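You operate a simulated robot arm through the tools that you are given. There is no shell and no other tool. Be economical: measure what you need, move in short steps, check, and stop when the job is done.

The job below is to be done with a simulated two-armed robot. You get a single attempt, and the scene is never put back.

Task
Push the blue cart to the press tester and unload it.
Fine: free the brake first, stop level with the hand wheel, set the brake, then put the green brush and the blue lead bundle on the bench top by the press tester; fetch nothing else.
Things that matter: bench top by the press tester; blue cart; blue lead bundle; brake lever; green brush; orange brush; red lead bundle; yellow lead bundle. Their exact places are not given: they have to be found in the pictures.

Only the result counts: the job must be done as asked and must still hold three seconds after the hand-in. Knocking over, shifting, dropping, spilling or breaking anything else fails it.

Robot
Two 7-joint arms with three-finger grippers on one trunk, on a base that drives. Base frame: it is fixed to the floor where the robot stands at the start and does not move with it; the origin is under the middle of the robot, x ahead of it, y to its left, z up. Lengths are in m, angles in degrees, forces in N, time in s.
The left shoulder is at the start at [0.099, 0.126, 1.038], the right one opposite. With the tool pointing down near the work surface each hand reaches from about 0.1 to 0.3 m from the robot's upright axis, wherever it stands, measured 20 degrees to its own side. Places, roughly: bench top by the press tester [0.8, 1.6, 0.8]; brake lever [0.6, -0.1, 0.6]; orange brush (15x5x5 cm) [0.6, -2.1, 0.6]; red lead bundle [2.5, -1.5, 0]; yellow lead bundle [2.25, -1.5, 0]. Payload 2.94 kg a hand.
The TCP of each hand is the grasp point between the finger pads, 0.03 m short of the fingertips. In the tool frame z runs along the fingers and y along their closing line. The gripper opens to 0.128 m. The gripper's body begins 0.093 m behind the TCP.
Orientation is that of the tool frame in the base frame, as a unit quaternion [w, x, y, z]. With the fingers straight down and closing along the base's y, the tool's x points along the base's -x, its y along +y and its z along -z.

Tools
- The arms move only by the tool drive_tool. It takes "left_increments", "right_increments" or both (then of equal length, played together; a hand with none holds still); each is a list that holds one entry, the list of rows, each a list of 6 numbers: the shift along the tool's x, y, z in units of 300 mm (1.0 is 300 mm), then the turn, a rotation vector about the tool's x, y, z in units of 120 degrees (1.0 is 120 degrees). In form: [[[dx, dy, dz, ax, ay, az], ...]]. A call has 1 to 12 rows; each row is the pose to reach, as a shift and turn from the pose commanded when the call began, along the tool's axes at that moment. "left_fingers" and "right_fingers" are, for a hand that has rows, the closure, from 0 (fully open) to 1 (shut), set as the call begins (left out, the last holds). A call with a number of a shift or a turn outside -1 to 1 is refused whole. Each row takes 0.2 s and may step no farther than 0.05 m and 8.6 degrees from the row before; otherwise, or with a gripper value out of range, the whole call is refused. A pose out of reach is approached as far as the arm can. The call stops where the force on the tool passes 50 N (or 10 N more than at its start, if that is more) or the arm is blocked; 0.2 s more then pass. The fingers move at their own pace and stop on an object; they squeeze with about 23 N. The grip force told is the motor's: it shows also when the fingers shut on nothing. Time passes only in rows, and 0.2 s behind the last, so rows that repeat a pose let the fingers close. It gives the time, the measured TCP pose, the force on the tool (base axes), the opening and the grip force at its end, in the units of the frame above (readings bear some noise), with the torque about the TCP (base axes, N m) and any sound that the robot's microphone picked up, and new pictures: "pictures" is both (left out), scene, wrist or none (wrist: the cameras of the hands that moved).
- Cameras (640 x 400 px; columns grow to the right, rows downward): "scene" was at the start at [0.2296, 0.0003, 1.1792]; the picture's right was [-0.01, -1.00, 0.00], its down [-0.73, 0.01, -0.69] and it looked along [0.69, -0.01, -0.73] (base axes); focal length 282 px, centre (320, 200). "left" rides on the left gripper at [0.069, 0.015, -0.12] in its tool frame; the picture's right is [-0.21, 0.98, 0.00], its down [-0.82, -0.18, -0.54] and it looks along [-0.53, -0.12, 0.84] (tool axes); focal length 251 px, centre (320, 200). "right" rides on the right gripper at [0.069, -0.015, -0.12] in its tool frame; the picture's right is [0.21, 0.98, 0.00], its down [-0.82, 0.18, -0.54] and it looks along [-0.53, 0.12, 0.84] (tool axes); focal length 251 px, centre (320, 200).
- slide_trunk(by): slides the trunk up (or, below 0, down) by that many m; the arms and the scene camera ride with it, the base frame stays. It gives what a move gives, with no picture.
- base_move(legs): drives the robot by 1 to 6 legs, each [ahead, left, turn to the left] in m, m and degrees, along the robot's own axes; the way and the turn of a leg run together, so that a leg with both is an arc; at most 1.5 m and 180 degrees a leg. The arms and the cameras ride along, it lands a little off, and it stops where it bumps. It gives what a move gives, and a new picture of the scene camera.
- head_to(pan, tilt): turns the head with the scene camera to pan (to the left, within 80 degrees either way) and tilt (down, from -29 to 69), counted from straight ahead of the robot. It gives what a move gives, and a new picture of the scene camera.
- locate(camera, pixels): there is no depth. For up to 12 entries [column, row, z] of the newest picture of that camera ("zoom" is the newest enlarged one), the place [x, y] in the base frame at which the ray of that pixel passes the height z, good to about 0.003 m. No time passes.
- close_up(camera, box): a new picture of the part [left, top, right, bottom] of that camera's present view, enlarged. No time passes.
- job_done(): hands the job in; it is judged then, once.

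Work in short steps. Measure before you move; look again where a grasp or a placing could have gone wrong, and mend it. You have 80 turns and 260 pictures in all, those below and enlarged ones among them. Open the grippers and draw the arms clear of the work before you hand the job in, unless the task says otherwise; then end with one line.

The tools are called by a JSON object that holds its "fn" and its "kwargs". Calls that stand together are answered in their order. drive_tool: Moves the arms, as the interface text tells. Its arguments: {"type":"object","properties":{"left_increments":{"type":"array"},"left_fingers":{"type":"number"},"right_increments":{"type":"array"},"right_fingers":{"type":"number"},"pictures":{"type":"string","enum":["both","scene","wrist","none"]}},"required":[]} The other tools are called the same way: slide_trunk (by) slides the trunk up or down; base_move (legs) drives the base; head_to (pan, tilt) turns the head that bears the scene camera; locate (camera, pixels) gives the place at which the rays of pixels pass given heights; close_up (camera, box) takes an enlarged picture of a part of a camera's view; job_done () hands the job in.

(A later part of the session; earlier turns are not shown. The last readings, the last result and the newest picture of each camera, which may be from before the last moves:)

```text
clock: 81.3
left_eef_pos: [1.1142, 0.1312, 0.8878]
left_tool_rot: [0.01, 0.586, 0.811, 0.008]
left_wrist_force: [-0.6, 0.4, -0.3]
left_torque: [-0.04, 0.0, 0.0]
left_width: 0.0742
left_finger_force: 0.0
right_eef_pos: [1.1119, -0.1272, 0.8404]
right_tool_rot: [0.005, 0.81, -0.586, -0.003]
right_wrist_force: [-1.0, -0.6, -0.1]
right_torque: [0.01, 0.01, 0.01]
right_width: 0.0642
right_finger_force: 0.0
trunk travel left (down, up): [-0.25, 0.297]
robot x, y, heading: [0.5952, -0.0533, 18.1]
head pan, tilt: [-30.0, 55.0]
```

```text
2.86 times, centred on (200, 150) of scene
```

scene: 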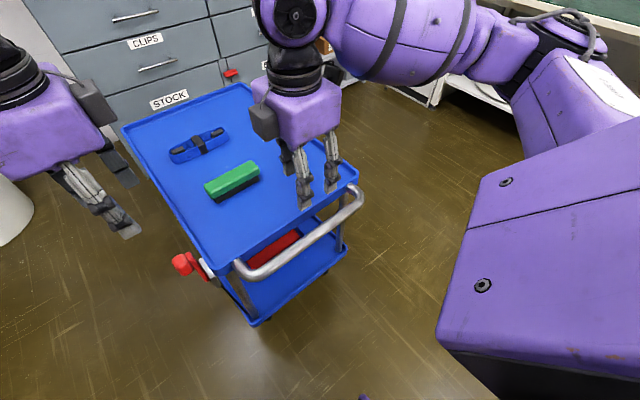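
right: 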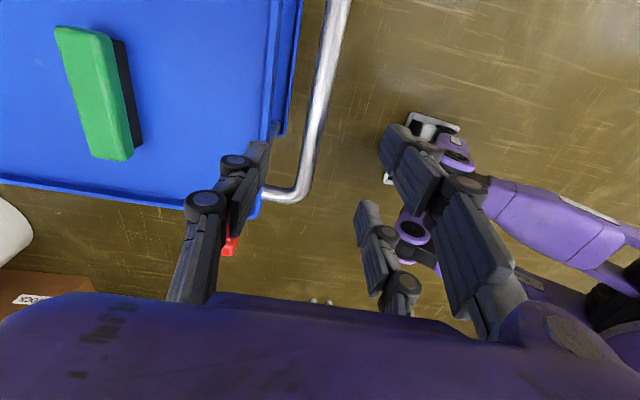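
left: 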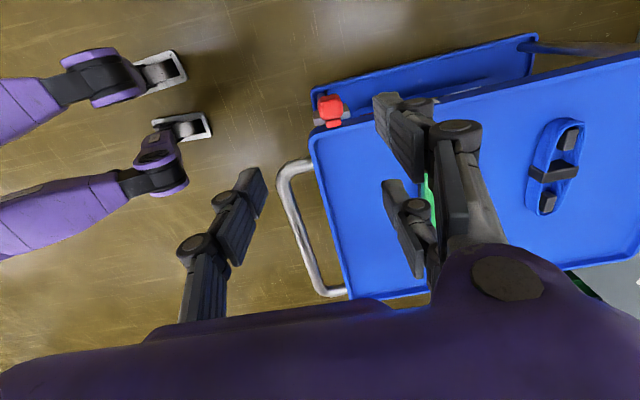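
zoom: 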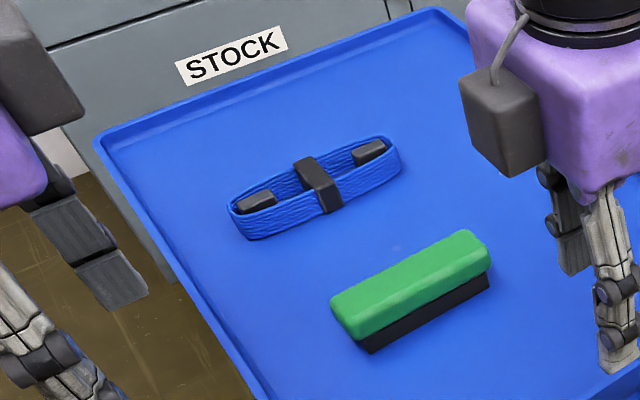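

Brush centre ≈(1.345,-0.014), axis at −78°; bundle ≈(1.545,0.055), axis −73°. I'll take them from the gap side, facing the cart with heading about −76°; first I turn both hands back to default and hold them high.

{"fn": "drive_tool", "kwargs": {"left_increments": [[[0.03, -0.03, -0.02, 0, 0, -0.068], [0.06, -0.06, -0.04, 0, 0, -0.136], [0.09, -0.09, -0.06, 0, 0, -0.204], [0.12, -0.12, -0.08, 0, 0, -0.272], [0.15, -0.15, -0.1, 0, 0, -0.34], [0.18, -0.18, -0.12, 0, 0, -0.408], [0.21, -0.21, -0.14, 0, 0, -0.476], [0.24, -0.24, -0.16, 0, 0, -0.544], [0.28, -0.27, -0.18, 0, 0, -0.612], [0.32, -0.3, -0.2, 0, 0, -0.68], [0.35, -0.33, -0.2, 0, 0, -0.75]]], "right_increments": [[[-0.02, 0.01, -0.03, 0, 0, 0.068], [-0.04, 0.02, -0.06, 0, 0, 0.136], [-0.06, 0.03, -0.09, 0, 0, 0.204], [-0.08, 0.04, -0.12, 0, 0, 0.272], [-0.1, 0.05, -0.15, 0, 0, 0.34], [-0.12, 0.06, -0.18, 0, 0, 0.408], [-0.14, 0.06, -0.21, 0, 0, 0.476], [-0.16, 0.06, -0.24, 0, 0, 0.544], [-0.18, 0.06, -0.27, 0, 0, 0.612], [-0.2, 0.06, -0.3, 0, 0, 0.68], [-0.22, 0.06, -0.33, 0, 0, 0.75]]], "left_fingers": 0.2, "right_fingers": 0.2, "pictures": "none"}}

{"fn": "head_to", "kwargs": {"pan": 0, "tilt": 45}}

```text
clock: 83.7
left_eef_pos: [0.9867, 0.1997, 0.943]
left_tool_rot: [0.013, -0.159, 0.987, -0.003]
left_wrist_force: [0.0, 0.4, -0.7]
left_torque: [0.0, 0.01, 0.01]
left_width: 0.1025
left_finger_force: 0.0
right_eef_pos: [1.0773, -0.0681, 0.9408]
right_tool_rot: [-0.006, -0.158, 0.987, -0.001]
right_wrist_force: [-0.3, -0.2, 0.2]
right_torque: [-0.01, -0.02, -0.01]
right_width: 0.1025
right_finger_force: 0.1
trunk travel left (down, up): [-0.25, 0.297]
robot x, y, heading: [0.5921, -0.0545, 17.9]
head pan, tilt: [-30.0, 55.0]
```

```text
clock: 84.6
left_eef_pos: [0.9877, 0.2007, 0.943]
left_tool_rot: [0.013, -0.159, 0.987, -0.002]
left_wrist_force: [0.1, -0.1, -0.6]
left_torque: [0.01, -0.02, 0.04]
left_width: 0.1024
left_finger_force: 0.1
right_eef_pos: [1.0769, -0.0698, 0.94]
right_tool_rot: [-0.006, -0.158, 0.987, -0.001]
right_wrist_force: [0.1, -0.1, 0.2]
right_torque: [-0.01, -0.01, -0.01]
right_width: 0.1025
right_finger_force: 0.3
trunk travel left (down, up): [-0.25, 0.297]
robot x, y, heading: [0.5935, -0.0542, 18.2]
head pan, tilt: [0.0, 45.0]
```

scene: 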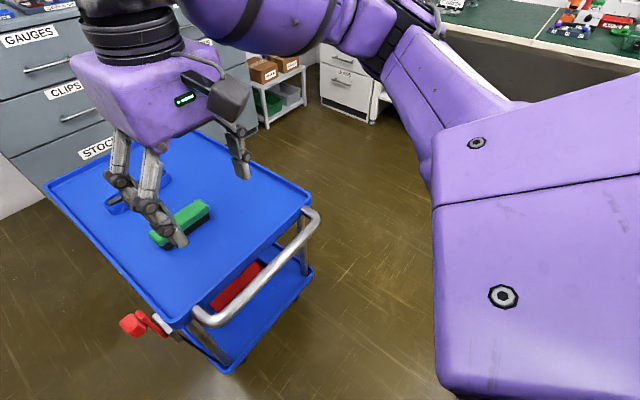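

I drive: left 0.40, ahead 0.88 along the gap, then turn right 94° to face the cart from its side.

{"fn": "base_move", "kwargs": {"legs": [[0, 0.4, 0], [0.876, 0, 0], [0, 0, -94]]}}

{"fn": "head_to", "kwargs": {"pan": 0, "tilt": 55}}

```text
clock: 96.8
left_eef_pos: [1.5169, 0.1747, 0.9431]
left_tool_rot: [0.008, 0.613, 0.79, -0.01]
left_wrist_force: [-0.8, 0.4, -0.2]
left_torque: [0.03, -0.02, -0.03]
left_width: 0.1026
left_finger_force: 0.0
right_eef_pos: [1.2452, 0.1034, 0.9414]
right_tool_rot: [-0.004, 0.613, 0.79, 0.003]
right_wrist_force: [-0.3, 0.2, 0.5]
right_torque: [-0.03, -0.02, 0.01]
right_width: 0.1022
right_finger_force: 0.0
trunk travel left (down, up): [-0.25, 0.297]
robot x, y, heading: [1.2919, 0.5859, -76.0]
head pan, tilt: [0.0, 45.0]
```

scene: 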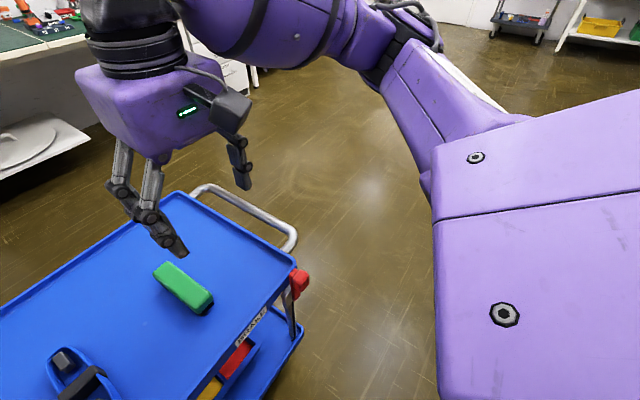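

```text
clock: 97.5
left_eef_pos: [1.5194, 0.1746, 0.9442]
left_tool_rot: [0.008, 0.613, 0.79, -0.01]
left_wrist_force: [0.3, -0.8, 0.2]
left_torque: [0.01, 0.04, 0.02]
left_width: 0.1025
left_finger_force: 0.1
right_eef_pos: [1.2436, 0.1035, 0.9421]
right_tool_rot: [-0.004, 0.614, 0.789, 0.004]
right_wrist_force: [0.1, -0.1, 0.5]
right_torque: [-0.01, 0.02, -0.02]
right_width: 0.1023
right_finger_force: 0.0
trunk travel left (down, up): [-0.25, 0.297]
robot x, y, heading: [1.2881, 0.5851, -75.8]
head pan, tilt: [0.0, 55.0]
```

scene: 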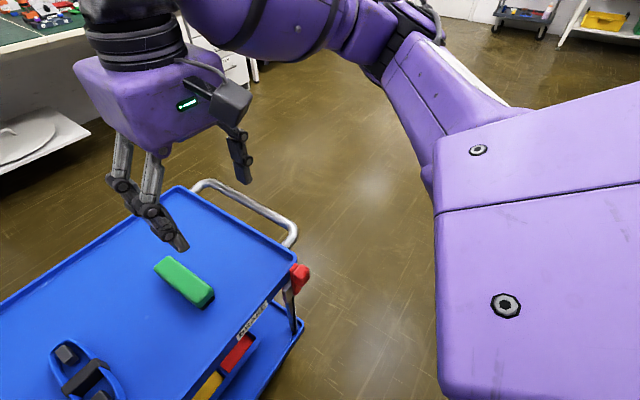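

The head is stuck to the right, but brush (183,283) and bundle (85,378) are visible. I locate them from here and take wrist views.

{"fn": "locate", "kwargs": {"camera": "scene", "pixels": [[183, 280, 0.655], [168, 262, 0.655], [203, 298, 0.655], [85, 378, 0.63], [64, 352, 0.63]]}}

{"fn": "drive_tool", "kwargs": {"left_increments": [[[0, 0, 0.1, 0, 0, 0], [0, 0, 0.25, 0, 0, 0], [0, 0, 0.4, 0, 0, 0]]], "right_increments": [[[-0.1, 0, 0.1, 0, 0, 0], [-0.2, 0.05, 0.2, 0, 0, 0], [-0.3, 0.1, 0.3, 0, 0, 0]]], "pictures": "wrist"}}

```text
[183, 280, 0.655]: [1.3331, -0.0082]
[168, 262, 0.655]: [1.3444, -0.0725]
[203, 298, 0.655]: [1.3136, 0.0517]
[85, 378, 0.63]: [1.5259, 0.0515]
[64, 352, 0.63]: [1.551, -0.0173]
```

```text
clock: 98.3
left_eef_pos: [1.5182, 0.1705, 0.823]
left_tool_rot: [0.008, 0.613, 0.79, -0.01]
left_wrist_force: [0.1, -0.5, -0.2]
left_torque: [0.02, 0.02, 0.0]
left_width: 0.1021
left_finger_force: 0.1
right_eef_pos: [1.2938, 0.0225, 0.8487]
right_tool_rot: [-0.006, 0.613, 0.79, 0.004]
right_wrist_force: [0.1, 0.2, 0.3]
right_torque: [0.06, -0.01, 0.02]
right_width: 0.1026
right_finger_force: 0.1
trunk travel left (down, up): [-0.25, 0.297]
robot x, y, heading: [1.2926, 0.5848, -75.8]
head pan, tilt: [0.0, 55.0]
```

right: 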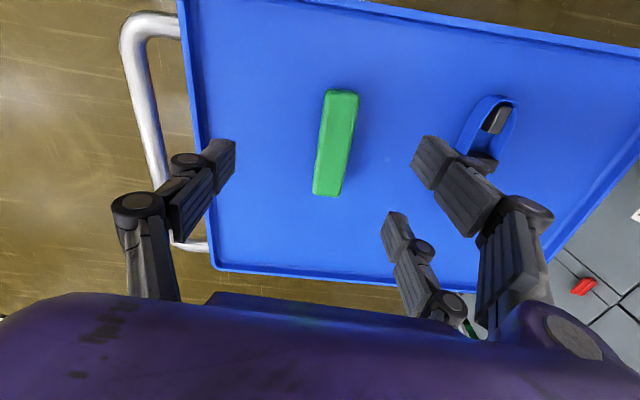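
left: 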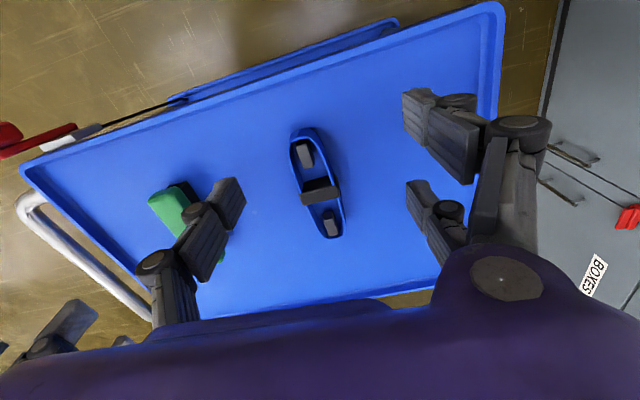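

Both objects lie between the fingers in their wrist pictures. I locate brush (335,142) and bundle (320,188).

{"fn": "locate", "kwargs": {"camera": "right", "pixels": [[336, 142, 0.655], [343, 97, 0.655], [328, 188, 0.655], [336, 142, 0.645]]}}

{"fn": "locate", "kwargs": {"camera": "left", "pixels": [[320, 190, 0.63], [302, 133, 0.63], [333, 235, 0.63], [320, 190, 0.62], [304, 193, 0.63], [337, 186, 0.63]]}}

{"fn": "close_up", "kwargs": {"camera": "left", "box": [260, 110, 380, 250]}}

```text
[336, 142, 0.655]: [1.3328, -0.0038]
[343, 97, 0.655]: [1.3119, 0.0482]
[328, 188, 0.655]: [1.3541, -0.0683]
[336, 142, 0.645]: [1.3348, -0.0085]
```

```text
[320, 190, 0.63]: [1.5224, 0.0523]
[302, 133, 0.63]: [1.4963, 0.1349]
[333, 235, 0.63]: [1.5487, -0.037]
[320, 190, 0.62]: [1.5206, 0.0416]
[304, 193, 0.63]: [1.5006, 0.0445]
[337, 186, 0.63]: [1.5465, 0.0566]
```

```text
2.86 times, centred on (320, 180) of left
```

zoom: 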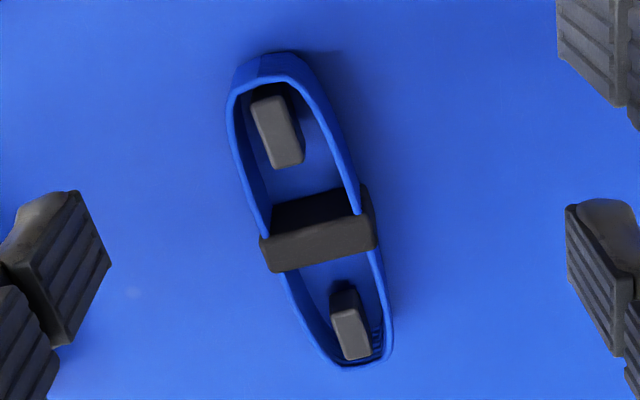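

Brush centre (1.333,-0.008), bundle strap (1.522,0.050). I move both hands over them and down to just above.

{"fn": "drive_tool", "kwargs": {"left_increments": [[[-0.13, -0.03, 0, 0, 0, 0], [-0.26, -0.06, 0, 0, 0, 0], [-0.393, -0.084, 0.03, 0, 0, 0], [-0.393, -0.084, 0.15, 0, 0, 0], [-0.393, -0.084, 0.28, 0, 0, 0], [-0.393, -0.084, 0.4, 0, 0, 0]]], "right_increments": [[[-0.05, 0.04, 0, 0, 0, 0], [-0.1, 0.08, 0, 0, 0, 0], [-0.13, 0.1, 0.1, 0, 0, 0], [-0.13, 0.1, 0.24, 0, 0, 0], [-0.13, 0.1, 0.36, 0, 0, 0], [-0.13, 0.1, 0.46, 0, 0, 0]]], "pictures": "wrist"}}

```text
clock: 99.7
left_eef_pos: [1.5234, 0.0484, 0.706]
left_tool_rot: [0.008, 0.613, 0.79, -0.01]
left_wrist_force: [1.1, 0.0, 0.0]
left_torque: [-0.01, -0.01, -0.04]
left_width: 0.1023
left_finger_force: 0.0
right_eef_pos: [1.3331, -0.0038, 0.7106]
right_tool_rot: [-0.006, 0.613, 0.79, 0.005]
right_wrist_force: [-0.2, 0.0, 0.4]
right_torque: [0.02, 0.03, 0.03]
right_width: 0.1024
right_finger_force: 0.1
trunk travel left (down, up): [-0.25, 0.297]
robot x, y, heading: [1.2932, 0.5869, -76.0]
head pan, tilt: [0.0, 55.0]
```

right: 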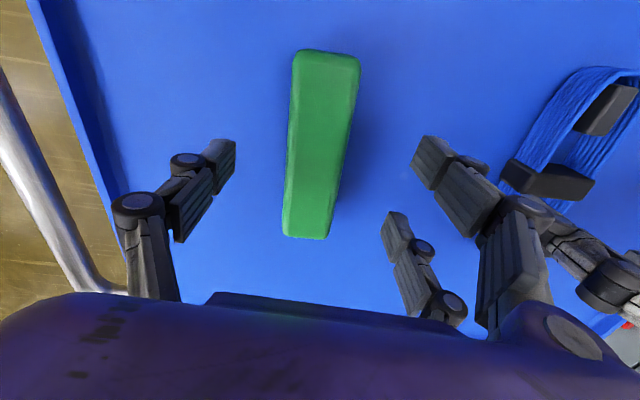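
left: 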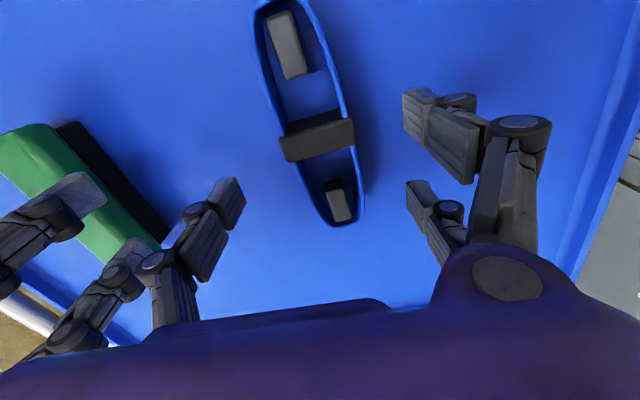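

I check the alignment once more before the final descent.

{"fn": "locate", "kwargs": {"camera": "right", "pixels": [[327, 58, 0.655], [305, 235, 0.655], [322, 145, 0.655]]}}

{"fn": "locate", "kwargs": {"camera": "left", "pixels": [[318, 136, 0.63], [340, 220, 0.63], [280, 10, 0.63]]}}

```text
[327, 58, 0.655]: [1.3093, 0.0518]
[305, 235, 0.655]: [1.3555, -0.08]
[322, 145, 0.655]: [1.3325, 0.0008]
```

```text
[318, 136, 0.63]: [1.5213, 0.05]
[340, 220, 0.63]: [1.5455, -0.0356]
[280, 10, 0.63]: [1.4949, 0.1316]
```

Aligned. I descend: right to TCP 0.652, left to 0.643.

{"fn": "drive_tool", "kwargs": {"left_increments": [[[0, -0.005, 0.1, 0, 0, 0], [0, -0.005, 0.16, 0, 0, 0], [0, -0.005, 0.2, 0, 0, 0], [0, -0.005, 0.21, 0, 0, 0]]], "right_increments": [[[-0.03, 0, 0.1, 0, 0, 0], [-0.03, 0, 0.15, 0, 0, 0], [-0.03, 0, 0.18, 0, 0, 0], [-0.03, 0, 0.195, 0, 0, 0]]], "pictures": "wrist"}}

```text
clock: 100.7
left_eef_pos: [1.5213, 0.0471, 0.6428]
left_tool_rot: [0.007, 0.613, 0.79, -0.011]
left_wrist_force: [-0.2, 0.6, 0.1]
left_torque: [-0.06, 0.02, 0.02]
left_width: 0.1025
left_finger_force: 0.0
right_eef_pos: [1.334, -0.0111, 0.6522]
right_tool_rot: [-0.006, 0.614, 0.789, 0.004]
right_wrist_force: [-0.2, 0.6, -0.5]
right_torque: [-0.01, -0.01, -0.01]
right_width: 0.1024
right_finger_force: 0.0
trunk travel left (down, up): [-0.25, 0.297]
robot x, y, heading: [1.2889, 0.5873, -75.9]
head pan, tilt: [0.0, 55.0]
```

right: 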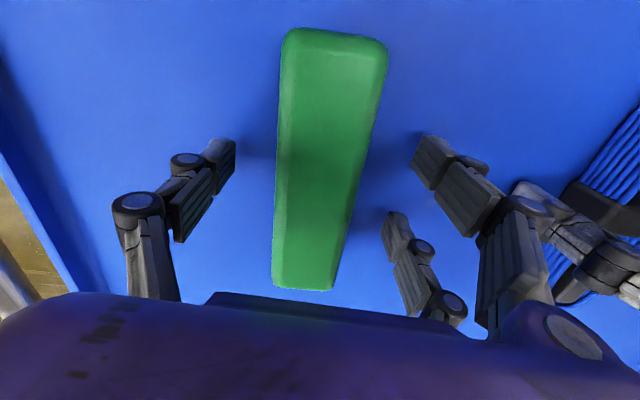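
left: 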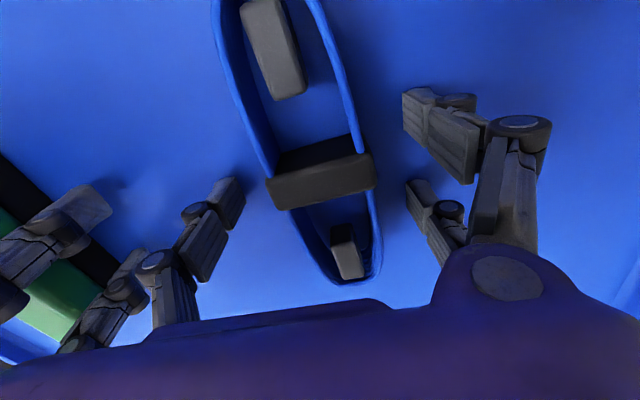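

No contact yet. I lower the left 6 mm more and close both hands.

{"fn": "drive_tool", "kwargs": {"left_increments": [[[0, 0, 0.01, 0, 0, 0], [0, 0, 0.02, 0, 0, 0]]], "pictures": "none"}}

{"fn": "drive_tool", "kwargs": {"left_increments": [[[0, 0, 0, 0, 0, 0], [0, 0, 0, 0, 0, 0], [0, 0, 0, 0, 0, 0], [0, 0, 0, 0, 0, 0]]], "right_increments": [[[0, 0, 0, 0, 0, 0], [0, 0, 0, 0, 0, 0], [0, 0, 0, 0, 0, 0], [0, 0, 0, 0, 0, 0]]], "left_fingers": 1, "right_fingers": 1, "pictures": "wrist"}}

```text
clock: 101.3
left_eef_pos: [1.522, 0.047, 0.6395]
left_tool_rot: [0.008, 0.612, 0.791, -0.011]
left_wrist_force: [1.1, 3.7, 8.3]
left_torque: [0.45, -0.44, 0.11]
left_width: 0.108
left_finger_force: 4.0
right_eef_pos: [1.3347, -0.0108, 0.6538]
right_tool_rot: [-0.005, 0.613, 0.79, 0.005]
right_wrist_force: [-0.4, -0.4, -0.2]
right_torque: [0.02, -0.01, -0.01]
right_width: 0.1023
right_finger_force: 0.0
trunk travel left (down, up): [-0.25, 0.297]
robot x, y, heading: [1.2933, 0.585, -76.1]
head pan, tilt: [0.0, 55.0]
```

```text
clock: 101.9
left_eef_pos: [1.532, 0.0472, 0.6477]
left_tool_rot: [0.019, 0.609, 0.793, -0.009]
left_wrist_force: [21.6, 15.7, 57.2]
left_torque: [3.04, -2.26, -0.5]
left_width: 0.0718
left_finger_force: 22.3
right_eef_pos: [1.3366, -0.0086, 0.655]
right_tool_rot: [-0.005, 0.612, 0.79, 0.002]
right_wrist_force: [0.6, 0.1, 0.2]
right_torque: [-0.03, -0.04, -0.01]
right_width: 0.0406
right_finger_force: 23.1
trunk travel left (down, up): [-0.25, 0.297]
robot x, y, heading: [1.2893, 0.5888, -75.4]
head pan, tilt: [0.0, 55.0]
stopped in row 2 (left hand): the force on the tool passed its limit at 53 N (the readings are from after the stop); the commanded pose is now the measured one
```

right: 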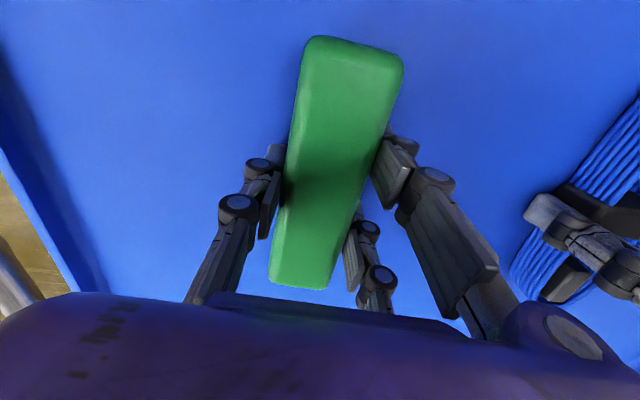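
left: 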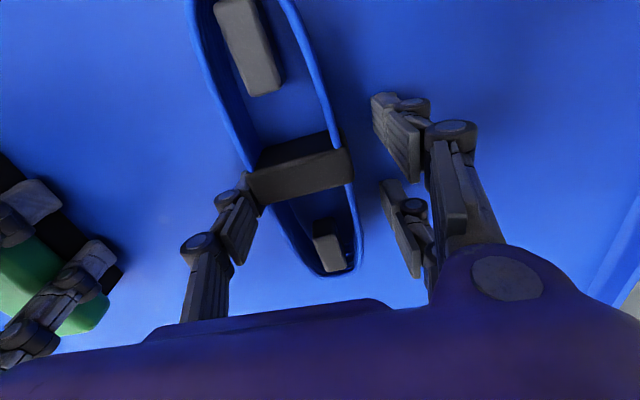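

The left fingertips pressed on the tray as they closed. I open them a little, raise 1 cm, recentre and look.

{"fn": "drive_tool", "kwargs": {"left_increments": [[[0, 0, -0.02, 0, 0, 0], [0, -0.02, -0.035, 0, 0, 0], [0, -0.035, -0.035, 0, 0, 0]]], "left_fingers": 0.3, "pictures": "wrist"}}

```text
clock: 102.7
left_eef_pos: [1.5157, 0.0435, 0.653]
left_tool_rot: [0.012, 0.612, 0.791, -0.01]
left_wrist_force: [0.2, -0.5, 0.0]
left_torque: [-0.02, -0.03, -0.03]
left_width: 0.0897
left_finger_force: 0.1
right_eef_pos: [1.3356, -0.0111, 0.6531]
right_tool_rot: [-0.003, 0.613, 0.79, 0.004]
right_wrist_force: [2.8, -0.2, 14.1]
right_torque: [0.01, -0.17, -0.06]
right_width: 0.0408
right_finger_force: 23.3
trunk travel left (down, up): [-0.25, 0.297]
robot x, y, heading: [1.2923, 0.5817, -75.9]
head pan, tilt: [0.0, 55.0]
```

left: 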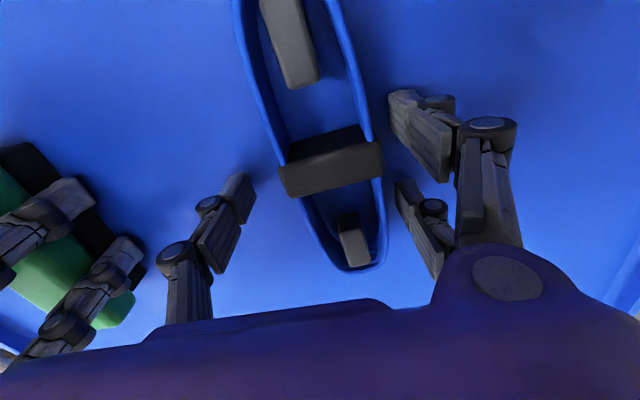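

The strap is 6 mm to the right of centre; I correct and close slightly higher.

{"fn": "drive_tool", "kwargs": {"left_increments": [[[0.02, 0.022, -0.01, 0, 0, 0], [0.02, 0.022, -0.01, 0, 0, 0], [0.02, 0.022, -0.01, 0, 0, 0], [0.02, 0.022, -0.01, 0, 0, 0], [0.02, 0.022, -0.01, 0, 0, 0]]], "left_fingers": 1, "pictures": "wrist"}}

```text
clock: 103.9
left_eef_pos: [1.521, 0.0529, 0.6556]
left_tool_rot: [0.012, 0.611, 0.791, -0.01]
left_wrist_force: [0.6, 1.9, 3.8]
left_torque: [0.12, 0.03, 0.13]
left_width: 0.0532
left_finger_force: 23.0
right_eef_pos: [1.3356, -0.0105, 0.6533]
right_tool_rot: [-0.005, 0.613, 0.79, 0.002]
right_wrist_force: [3.8, -2.4, 13.2]
right_torque: [-0.13, -0.15, -0.04]
right_width: 0.0407
right_finger_force: 23.0
trunk travel left (down, up): [-0.25, 0.297]
robot x, y, heading: [1.2888, 0.5834, -75.8]
head pan, tilt: [0.0, 55.0]
```

left: 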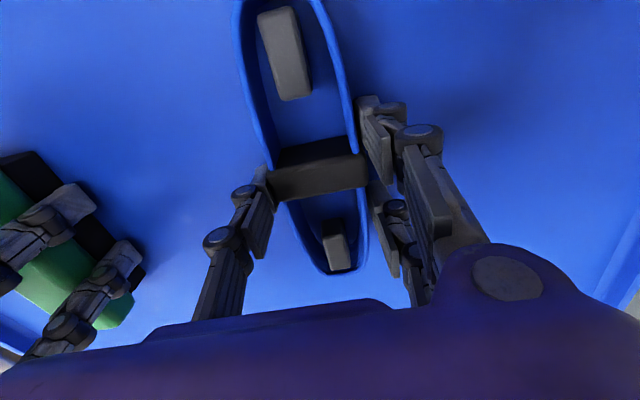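

Both are gripped (widths 0.053 and 0.041, 23 N). I lift both slowly and check.

{"fn": "drive_tool", "kwargs": {"left_increments": [[[0, 0, -0.04, 0, 0, 0], [0, 0, -0.1, 0, 0, 0], [0, 0, -0.2, 0, 0, 0], [0, 0, -0.3, 0, 0, 0], [0, 0, -0.4, 0, 0, 0]]], "right_increments": [[[0, 0, -0.04, 0, 0, 0], [0, 0, -0.1, 0, 0, 0], [0, 0, -0.2, 0, 0, 0], [0, 0, -0.3, 0, 0, 0], [0, 0, -0.4, 0, 0, 0]]], "pictures": "both"}}

```text
clock: 105.1
left_eef_pos: [1.5202, 0.0556, 0.7737]
left_tool_rot: [0.012, 0.612, 0.791, -0.009]
left_wrist_force: [0.4, 0.0, -1.3]
left_torque: [0.01, 0.01, 0.04]
left_width: 0.0533
left_finger_force: 23.2
right_eef_pos: [1.335, -0.0123, 0.773]
right_tool_rot: [-0.006, 0.612, 0.791, 0.004]
right_wrist_force: [-0.1, 0.4, -1.8]
right_torque: [-0.02, 0.01, 0.01]
right_width: 0.0406
right_finger_force: 22.9
trunk travel left (down, up): [-0.25, 0.297]
robot x, y, heading: [1.2929, 0.5856, -75.8]
head pan, tilt: [0.0, 55.0]
```

scene: 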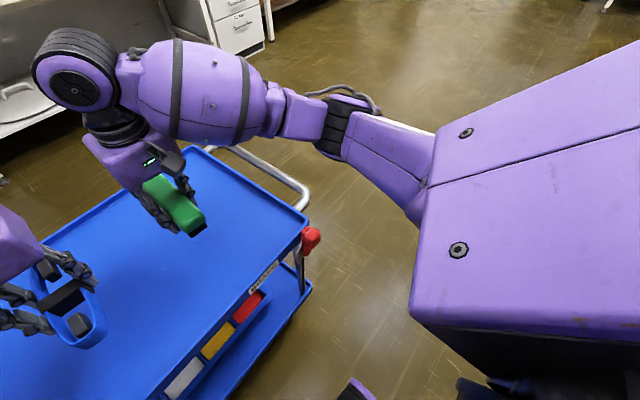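
right: 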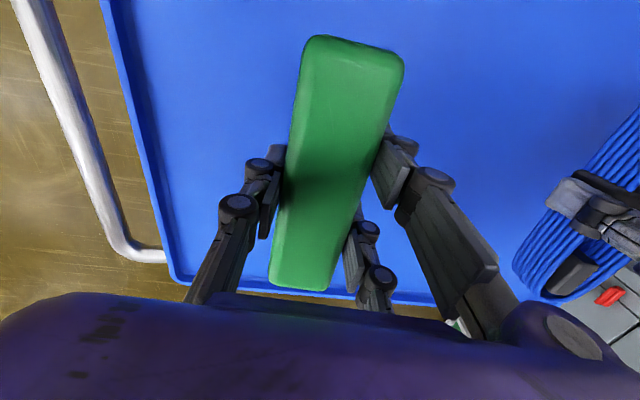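
left: 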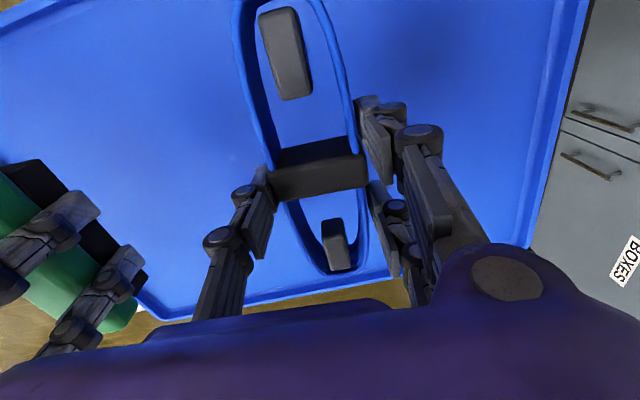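

Both are held well. I raise and draw them in before turning to the bench.

{"fn": "drive_tool", "kwargs": {"left_increments": [[[0, 0, -0.15, 0, 0, 0], [0.05, 0, -0.3, 0, 0, 0], [0.15, 0, -0.4, 0, 0, 0], [0.25, 0, -0.5, 0, 0, 0], [0.35, 0, -0.55, 0, 0, 0], [0.4, 0, -0.6, 0, 0, 0]]], "right_increments": [[[0, 0, -0.15, 0, 0, 0], [0.05, 0, -0.3, 0, 0, 0], [0.15, 0, -0.4, 0, 0, 0], [0.25, 0, -0.5, 0, 0, 0], [0.35, 0, -0.55, 0, 0, 0], [0.4, 0, -0.6, 0, 0, 0]]], "pictures": "none"}}

{"fn": "base_move", "kwargs": {"legs": [[0, 0, -90], [0, 0, -86]]}}

{"fn": "head_to", "kwargs": {"pan": 0, "tilt": 45}}

```text
clock: 106.5
left_eef_pos: [1.4886, 0.1765, 0.952]
left_tool_rot: [0.012, 0.611, 0.792, -0.009]
left_wrist_force: [0.2, -0.4, -0.9]
left_torque: [0.01, -0.02, 0.02]
left_width: 0.0538
left_finger_force: 23.2
right_eef_pos: [1.3073, 0.1003, 0.9549]
right_tool_rot: [-0.005, 0.613, 0.79, 0.004]
right_wrist_force: [-0.7, -1.0, -1.9]
right_torque: [-0.03, 0.0, -0.03]
right_width: 0.0404
right_finger_force: 23.2
trunk travel left (down, up): [-0.25, 0.297]
robot x, y, heading: [1.2895, 0.5879, -75.8]
head pan, tilt: [0.0, 55.0]
```

```text
clock: 114.4
left_eef_pos: [1.0643, 0.9829, 0.9498]
left_tool_rot: [-0.008, 0.813, -0.582, -0.011]
left_wrist_force: [0.0, 0.1, -1.1]
left_torque: [0.01, 0.0, -0.01]
left_width: 0.0536
left_finger_force: 22.7
right_eef_pos: [1.2393, 1.0707, 0.9538]
right_tool_rot: [0.004, 0.812, -0.584, 0.005]
right_wrist_force: [0.7, -0.9, -1.6]
right_torque: [0.0, 0.0, -0.03]
right_width: 0.0405
right_finger_force: 23.2
trunk travel left (down, up): [-0.25, 0.297]
robot x, y, heading: [1.2891, 0.5845, 108.4]
head pan, tilt: [0.0, 55.0]
```

scene: 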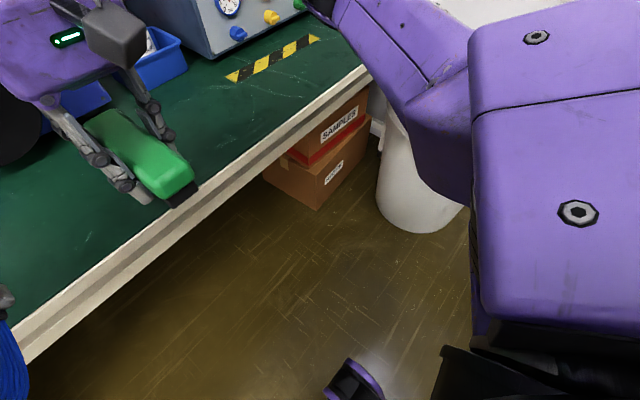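

```text
clock: 115.1
left_eef_pos: [1.0636, 0.9816, 0.9508]
left_tool_rot: [-0.009, 0.813, -0.582, -0.012]
left_wrist_force: [0.4, 0.0, -1.4]
left_torque: [0.0, 0.02, 0.01]
left_width: 0.0531
left_finger_force: 22.2
right_eef_pos: [1.2394, 1.0684, 0.9539]
right_tool_rot: [0.004, 0.812, -0.584, 0.005]
right_wrist_force: [0.7, -0.1, -0.9]
right_torque: [-0.01, -0.02, 0.02]
right_width: 0.0402
right_finger_force: 23.3
trunk travel left (down, up): [-0.25, 0.297]
robot x, y, heading: [1.2889, 0.5861, 108.2]
head pan, tilt: [0.0, 45.0]
```

scene: 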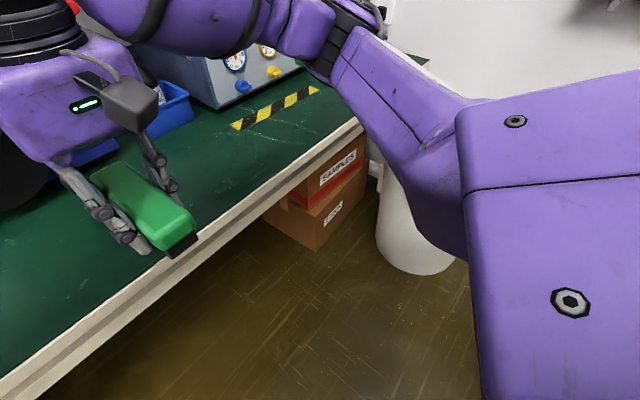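

I check the bench edge and surface and try to bring the head round with a different pan.

{"fn": "locate", "kwargs": {"camera": "scene", "pixels": [[357, 120, 0.745], [150, 262, 0.745], [235, 125, 0.745], [316, 90, 0.745], [165, 128, 0.745]]}}

{"fn": "head_to", "kwargs": {"pan": 40, "tilt": 50}}

{"fn": "close_up", "kwargs": {"camera": "right", "box": [0, 0, 640, 400]}}

{"fn": "close_up", "kwargs": {"camera": "left", "box": [0, 0, 640, 400]}}

```text
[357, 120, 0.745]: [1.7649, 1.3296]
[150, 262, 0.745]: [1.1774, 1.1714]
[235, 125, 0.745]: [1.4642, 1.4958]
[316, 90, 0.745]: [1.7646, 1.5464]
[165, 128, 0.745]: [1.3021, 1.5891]
```

```text
clock: 116.2
left_eef_pos: [1.064, 0.9829, 0.9506]
left_tool_rot: [-0.008, 0.813, -0.582, -0.013]
left_wrist_force: [0.6, 0.3, -1.4]
left_torque: [0.04, 0.01, 0.0]
left_width: 0.0535
left_finger_force: 23.4
right_eef_pos: [1.2385, 1.069, 0.9547]
right_tool_rot: [0.004, 0.811, -0.585, 0.005]
right_wrist_force: [0.4, -0.4, -0.2]
right_torque: [0.02, 0.05, 0.0]
right_width: 0.0404
right_finger_force: 22.9
trunk travel left (down, up): [-0.25, 0.297]
robot x, y, heading: [1.2907, 0.5884, 108.3]
head pan, tilt: [40.0, 50.0]
```

scene: 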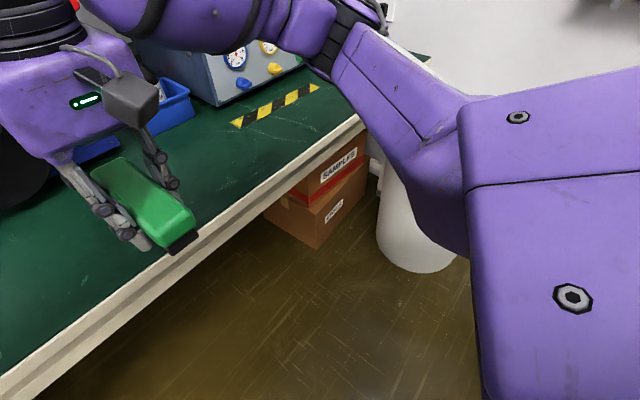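

```text
1.00 times, centred on (320, 200) of right (not enlarged: the box is as wide or as high as the picture)
```

zoom: 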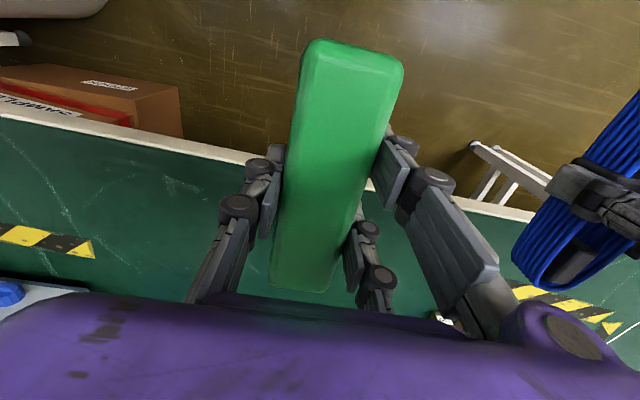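

```text
1.00 times, centred on (320, 200) of left (not enlarged: the box is as wide or as high as the picture)
```

zoom: 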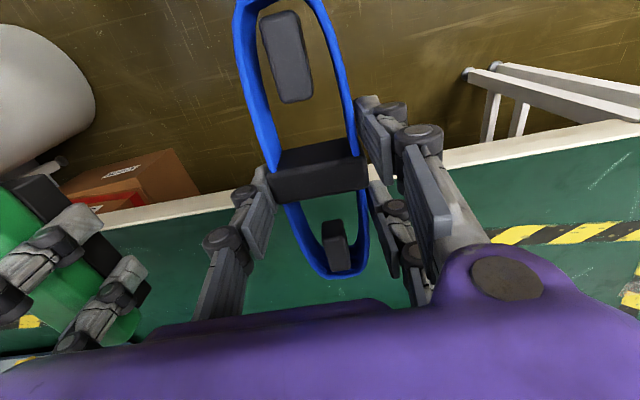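

The left wrist picture shows the bench edge, tape and a clear green surface. I measure the edge from here.

{"fn": "locate", "kwargs": {"camera": "zoom", "pixels": [[200, 195, 0.745], [530, 138, 0.745], [200, 195, 0.78], [530, 138, 0.78], [550, 235, 0.745], [490, 240, 0.745], [330, 310, 0.745]]}}

```text
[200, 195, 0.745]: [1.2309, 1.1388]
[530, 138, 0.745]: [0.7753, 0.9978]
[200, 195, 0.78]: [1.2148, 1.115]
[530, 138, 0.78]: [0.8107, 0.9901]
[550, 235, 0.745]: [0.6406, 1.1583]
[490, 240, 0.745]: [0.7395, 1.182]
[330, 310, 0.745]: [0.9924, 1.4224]
```

Bench edge is at v≈0.71; I carry both items forward to v≈0.84 and lower to about 3 cm above the surface.

{"fn": "drive_tool", "kwargs": {"left_increments": [[[-0.12, 0, 0, 0, 0, 0], [-0.24, 0, 0, 0, 0, 0], [-0.36, 0, 0, 0, 0, 0], [-0.48, 0, 0, 0, 0, 0], [-0.6, 0, 0, 0, 0, 0], [-0.7, 0, 0, 0, 0, 0], [-0.8, 0, 0.05, 0, 0, 0], [-0.8, 0, 0.17, 0, 0, 0], [-0.8, 0, 0.29, 0, 0, 0], [-0.8, 0, 0.42, 0, 0, 0]]], "right_increments": [[[-0.11, 0, 0, 0, 0, 0], [-0.22, 0, 0, 0, 0, 0], [-0.33, 0, 0, 0, 0, 0], [-0.44, 0, 0, 0, 0, 0], [-0.55, 0, 0, 0, 0, 0], [-0.64, 0, 0, 0, 0, 0], [-0.71, 0, 0.05, 0, 0, 0], [-0.71, 0, 0.17, 0, 0, 0], [-0.71, 0, 0.3, 0, 0, 0], [-0.71, 0, 0.435, 0, 0, 0]]], "pictures": "both"}}

```text
clock: 118.4
left_eef_pos: [0.9838, 1.2144, 0.8337]
left_tool_rot: [-0.01, 0.812, -0.583, -0.013]
left_wrist_force: [-0.3, -0.2, -1.0]
left_torque: [-0.01, -0.02, -0.04]
left_width: 0.0535
left_finger_force: 23.5
right_eef_pos: [1.1712, 1.2707, 0.821]
right_tool_rot: [0.004, 0.811, -0.584, 0.005]
right_wrist_force: [-0.8, 0.1, -0.7]
right_torque: [-0.01, -0.01, 0.02]
right_width: 0.0406
right_finger_force: 22.5
trunk travel left (down, up): [-0.25, 0.297]
robot x, y, heading: [1.2924, 0.5846, 108.1]
head pan, tilt: [40.0, 50.0]
```

scene: 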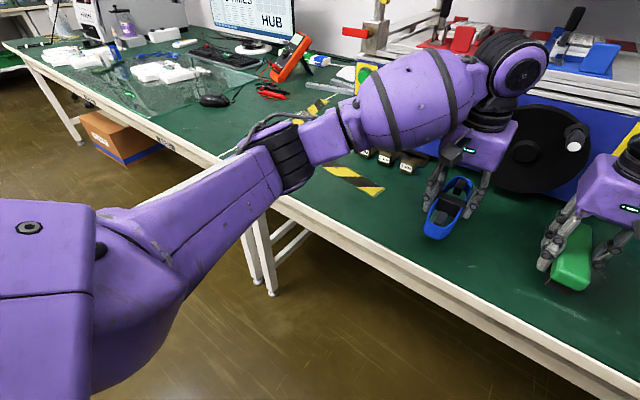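
right: 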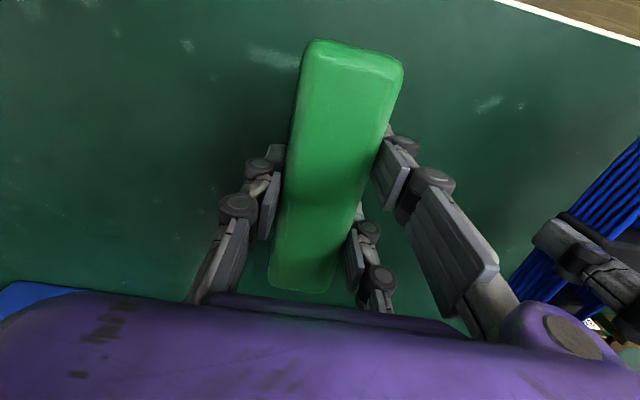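
left: 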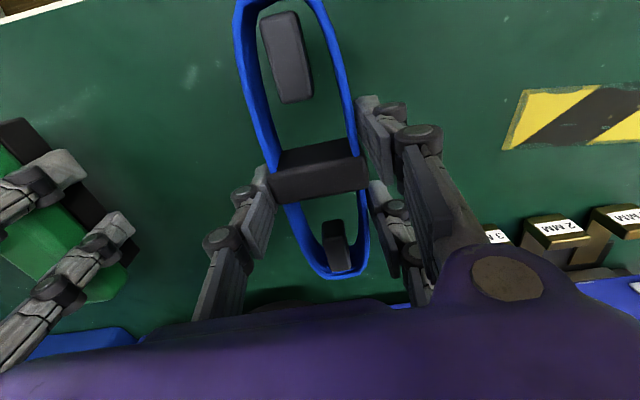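

Both items hover over the clear green top in front of the tester. I zoom to check clearance to the wheel handle.

{"fn": "close_up", "kwargs": {"camera": "scene", "box": [400, 80, 640, 310]}}

{"fn": "locate", "kwargs": {"camera": "scene", "pixels": [[538, 152, 0.87], [575, 140, 0.88], [500, 292, 0.745], [448, 240, 0.765], [565, 285, 0.78]]}}

```text
1.74 times, centred on (520, 195) of scene
```

zoom: 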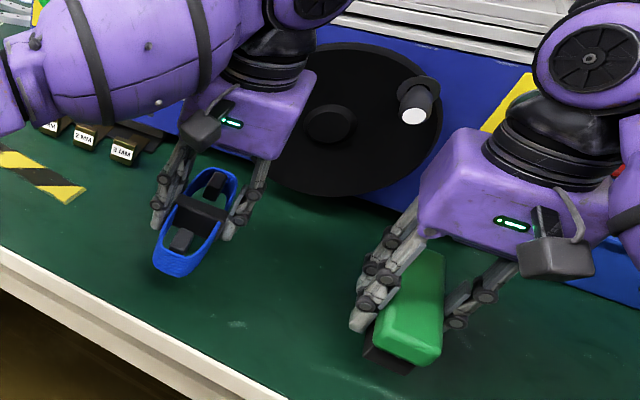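

```text
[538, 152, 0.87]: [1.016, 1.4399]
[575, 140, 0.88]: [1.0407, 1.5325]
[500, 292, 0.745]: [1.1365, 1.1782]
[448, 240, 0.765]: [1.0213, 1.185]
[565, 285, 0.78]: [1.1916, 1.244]
```

Clearance is ample (wheel front v≈1.04). I lower slowly toward contact.

{"fn": "drive_tool", "kwargs": {"left_increments": [[[0, 0, 0.05, 0, 0, 0], [0, 0, 0.09, 0, 0, 0], [0, 0, 0.115, 0, 0, 0], [0, 0, 0.135, 0, 0, 0]]], "right_increments": [[[0, 0, 0.04, 0, 0, 0], [0, 0, 0.07, 0, 0, 0], [0, 0, 0.09, 0, 0, 0], [0, 0, 0.1, 0, 0, 0]]], "pictures": "scene"}}

{"fn": "close_up", "kwargs": {"camera": "scene", "box": [400, 120, 640, 310]}}

```text
clock: 119.4
left_eef_pos: [0.9842, 1.2134, 0.7915]
left_tool_rot: [-0.009, 0.813, -0.582, -0.012]
left_wrist_force: [-0.1, 0.1, -1.3]
left_torque: [-0.02, -0.02, -0.02]
left_width: 0.0536
left_finger_force: 22.9
right_eef_pos: [1.1712, 1.2702, 0.7898]
right_tool_rot: [0.005, 0.811, -0.584, 0.006]
right_wrist_force: [0.4, 0.0, -1.4]
right_torque: [-0.04, -0.02, -0.03]
right_width: 0.0407
right_finger_force: 22.7
trunk travel left (down, up): [-0.25, 0.297]
robot x, y, heading: [1.2905, 0.5854, 108.4]
head pan, tilt: [40.0, 50.0]
```

scene: 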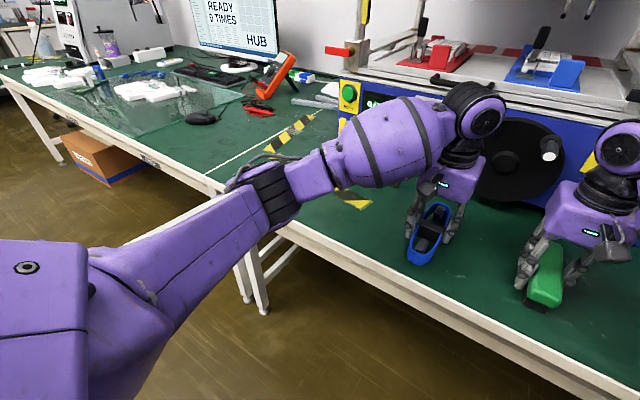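

```text
2.11 times, centred on (520, 215) of scene
```

zoom: 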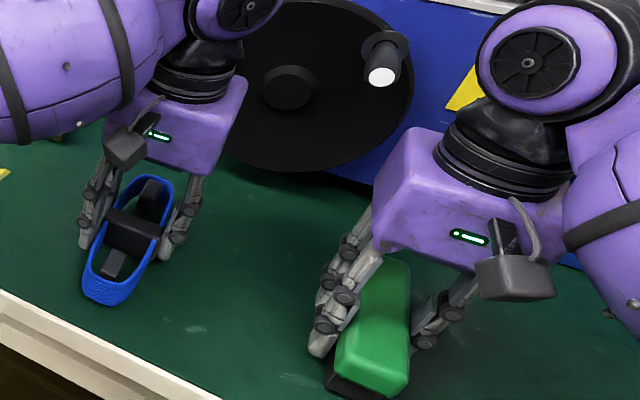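

No contact yet (about −1.3 N each, just the loads). I go down in 2 mm steps.

{"fn": "drive_tool", "kwargs": {"left_increments": [[[0, 0, 0.008, 0, 0, 0], [0, 0, 0.016, 0, 0, 0], [0, 0, 0.024, 0, 0, 0], [0, 0, 0.03, 0, 0, 0]]], "right_increments": [[[0, 0, 0.008, 0, 0, 0], [0, 0, 0.016, 0, 0, 0], [0, 0, 0.024, 0, 0, 0], [0, 0, 0.03, 0, 0, 0]]], "pictures": "none"}}

```text
clock: 120.4
left_eef_pos: [0.9841, 1.2134, 0.7849]
left_tool_rot: [-0.01, 0.813, -0.582, -0.013]
left_wrist_force: [-0.2, 3.5, 9.2]
left_torque: [-0.74, -0.16, 0.04]
left_width: 0.0535
left_finger_force: 22.8
right_eef_pos: [1.1713, 1.2696, 0.7839]
right_tool_rot: [0.003, 0.811, -0.584, 0.004]
right_wrist_force: [0.2, 1.0, 5.8]
right_torque: [-0.37, -0.09, -0.01]
right_width: 0.0405
right_finger_force: 23.2
trunk travel left (down, up): [-0.25, 0.297]
robot x, y, heading: [1.2907, 0.586, 108.3]
head pan, tilt: [40.0, 50.0]
```

Both are resting on the bench (9 N and 6 N up). I open both hands and lift.

{"fn": "drive_tool", "kwargs": {"left_increments": [[[0, 0, 0, 0, 0, 0], [0, 0, 0, 0, 0, 0], [0, 0, 0, 0, 0, 0], [0, 0, -0.06, 0, 0, 0], [0, 0, -0.15, 0, 0, 0], [0, 0, -0.28, 0, 0, 0], [0, 0, -0.42, 0, 0, 0]]], "right_increments": [[[0, 0, 0, 0, 0, 0], [0, 0, 0, 0, 0, 0], [0, 0, 0, 0, 0, 0], [0, 0, -0.06, 0, 0, 0], [0, 0, -0.15, 0, 0, 0], [0, 0, -0.28, 0, 0, 0], [0, 0, -0.42, 0, 0, 0]]], "left_fingers": 0.3, "right_fingers": 0.3, "pictures": "both"}}

```text
clock: 122.0
left_eef_pos: [0.9866, 1.2095, 0.9112]
left_tool_rot: [-0.008, 0.813, -0.582, -0.011]
left_wrist_force: [-0.1, -0.7, 0.1]
left_torque: [0.04, 0.02, 0.01]
left_width: 0.0895
left_finger_force: 0.0
right_eef_pos: [1.173, 1.2683, 0.9086]
right_tool_rot: [0.004, 0.811, -0.584, 0.005]
right_wrist_force: [0.2, 0.8, -0.5]
right_torque: [0.03, -0.03, -0.06]
right_width: 0.0897
right_finger_force: 0.0
trunk travel left (down, up): [-0.25, 0.297]
robot x, y, heading: [1.2902, 0.5875, 108.0]
head pan, tilt: [40.0, 50.0]
```

scene: 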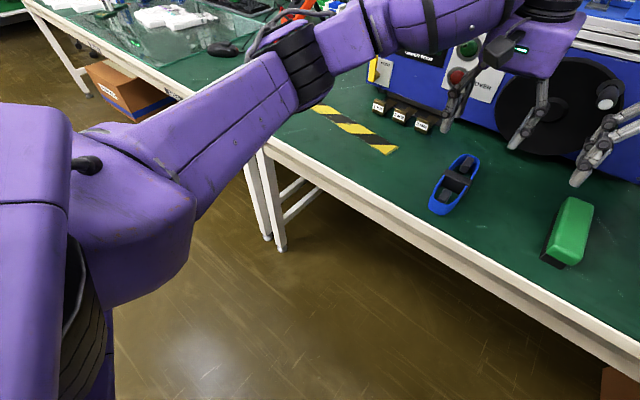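
right: 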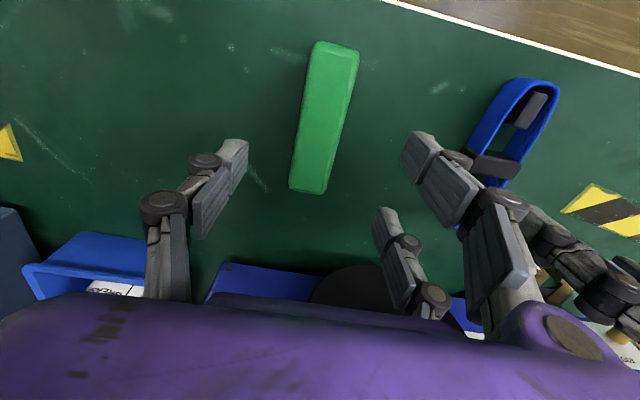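
left: 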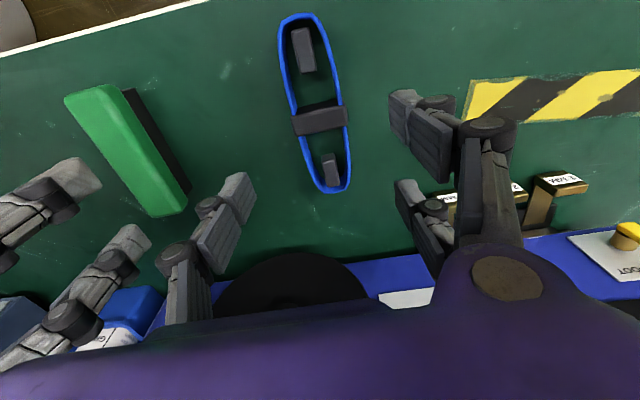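

Both items lie flat on the bench by the tester. I draw the arms up and back clear of the bench.

{"fn": "drive_tool", "kwargs": {"left_increments": [[[0.08, 0, -0.08, 0, 0, 0], [0.2, 0, -0.12, 0, 0, 0], [0.33, 0, -0.15, 0, 0, 0], [0.46, 0, -0.15, 0, 0, 0], [0.6, 0, -0.15, 0, 0, 0], [0.75, 0, -0.15, 0, 0, 0], [0.88, 0, -0.15, 0, 0, 0]]], "right_increments": [[[0.08, 0, -0.08, 0, 0, 0], [0.2, 0, -0.12, 0, 0, 0], [0.33, 0, -0.15, 0, 0, 0], [0.46, 0, -0.15, 0, 0, 0], [0.6, 0, -0.15, 0, 0, 0], [0.75, 0, -0.15, 0, 0, 0], [0.88, 0, -0.15, 0, 0, 0]]], "left_fingers": 0, "right_fingers": 0, "pictures": "scene"}}

{"fn": "base_move", "kwargs": {"legs": [[0, 0.3, 0], [0, 0, 90]]}}

```text
clock: 123.6
left_eef_pos: [1.0716, 0.9584, 0.9455]
left_tool_rot: [-0.008, 0.813, -0.582, -0.011]
left_wrist_force: [1.1, 0.1, -0.5]
left_torque: [0.03, 0.02, 0.0]
left_width: 0.1278
left_finger_force: 0.1
right_eef_pos: [1.2558, 1.0193, 0.9567]
right_tool_rot: [0.004, 0.812, -0.584, 0.005]
right_wrist_force: [0.4, 0.3, -0.1]
right_torque: [0.03, 0.03, 0.0]
right_width: 0.128
right_finger_force: 0.1
trunk travel left (down, up): [-0.25, 0.297]
robot x, y, heading: [1.2964, 0.5853, 108.3]
head pan, tilt: [40.0, 50.0]
```

scene: 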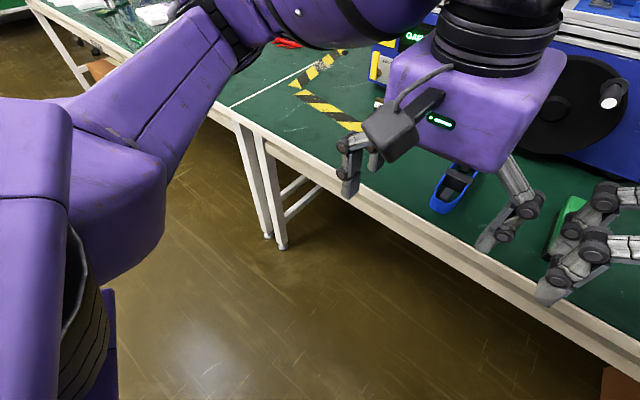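

```text
clock: 130.6
left_eef_pos: [0.6344, 0.2771, 0.9453]
left_tool_rot: [0.003, 0.987, 0.158, -0.014]
left_wrist_force: [0.2, -1.0, -0.7]
left_torque: [0.0, -0.02, -0.02]
left_width: 0.1279
left_finger_force: 0.1
right_eef_pos: [0.5732, 0.4616, 0.9568]
right_tool_rot: [-0.001, 0.988, 0.156, 0.006]
right_wrist_force: [0.5, -0.1, 1.1]
right_torque: [0.04, -0.01, 0.01]
right_width: 0.128
right_finger_force: 0.0
trunk travel left (down, up): [-0.25, 0.297]
robot x, y, heading: [1.0093, 0.4976, -162.3]
head pan, tilt: [40.0, 50.0]
```

scene: 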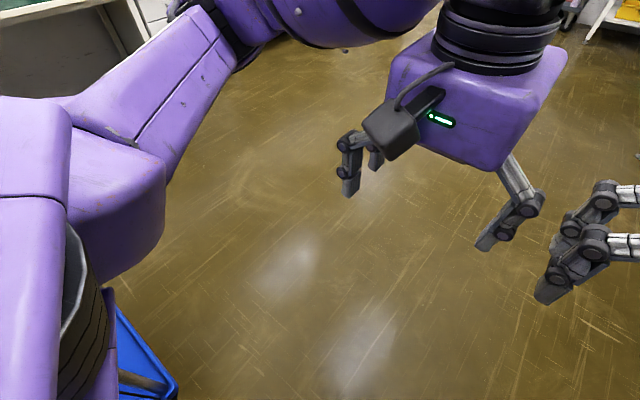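

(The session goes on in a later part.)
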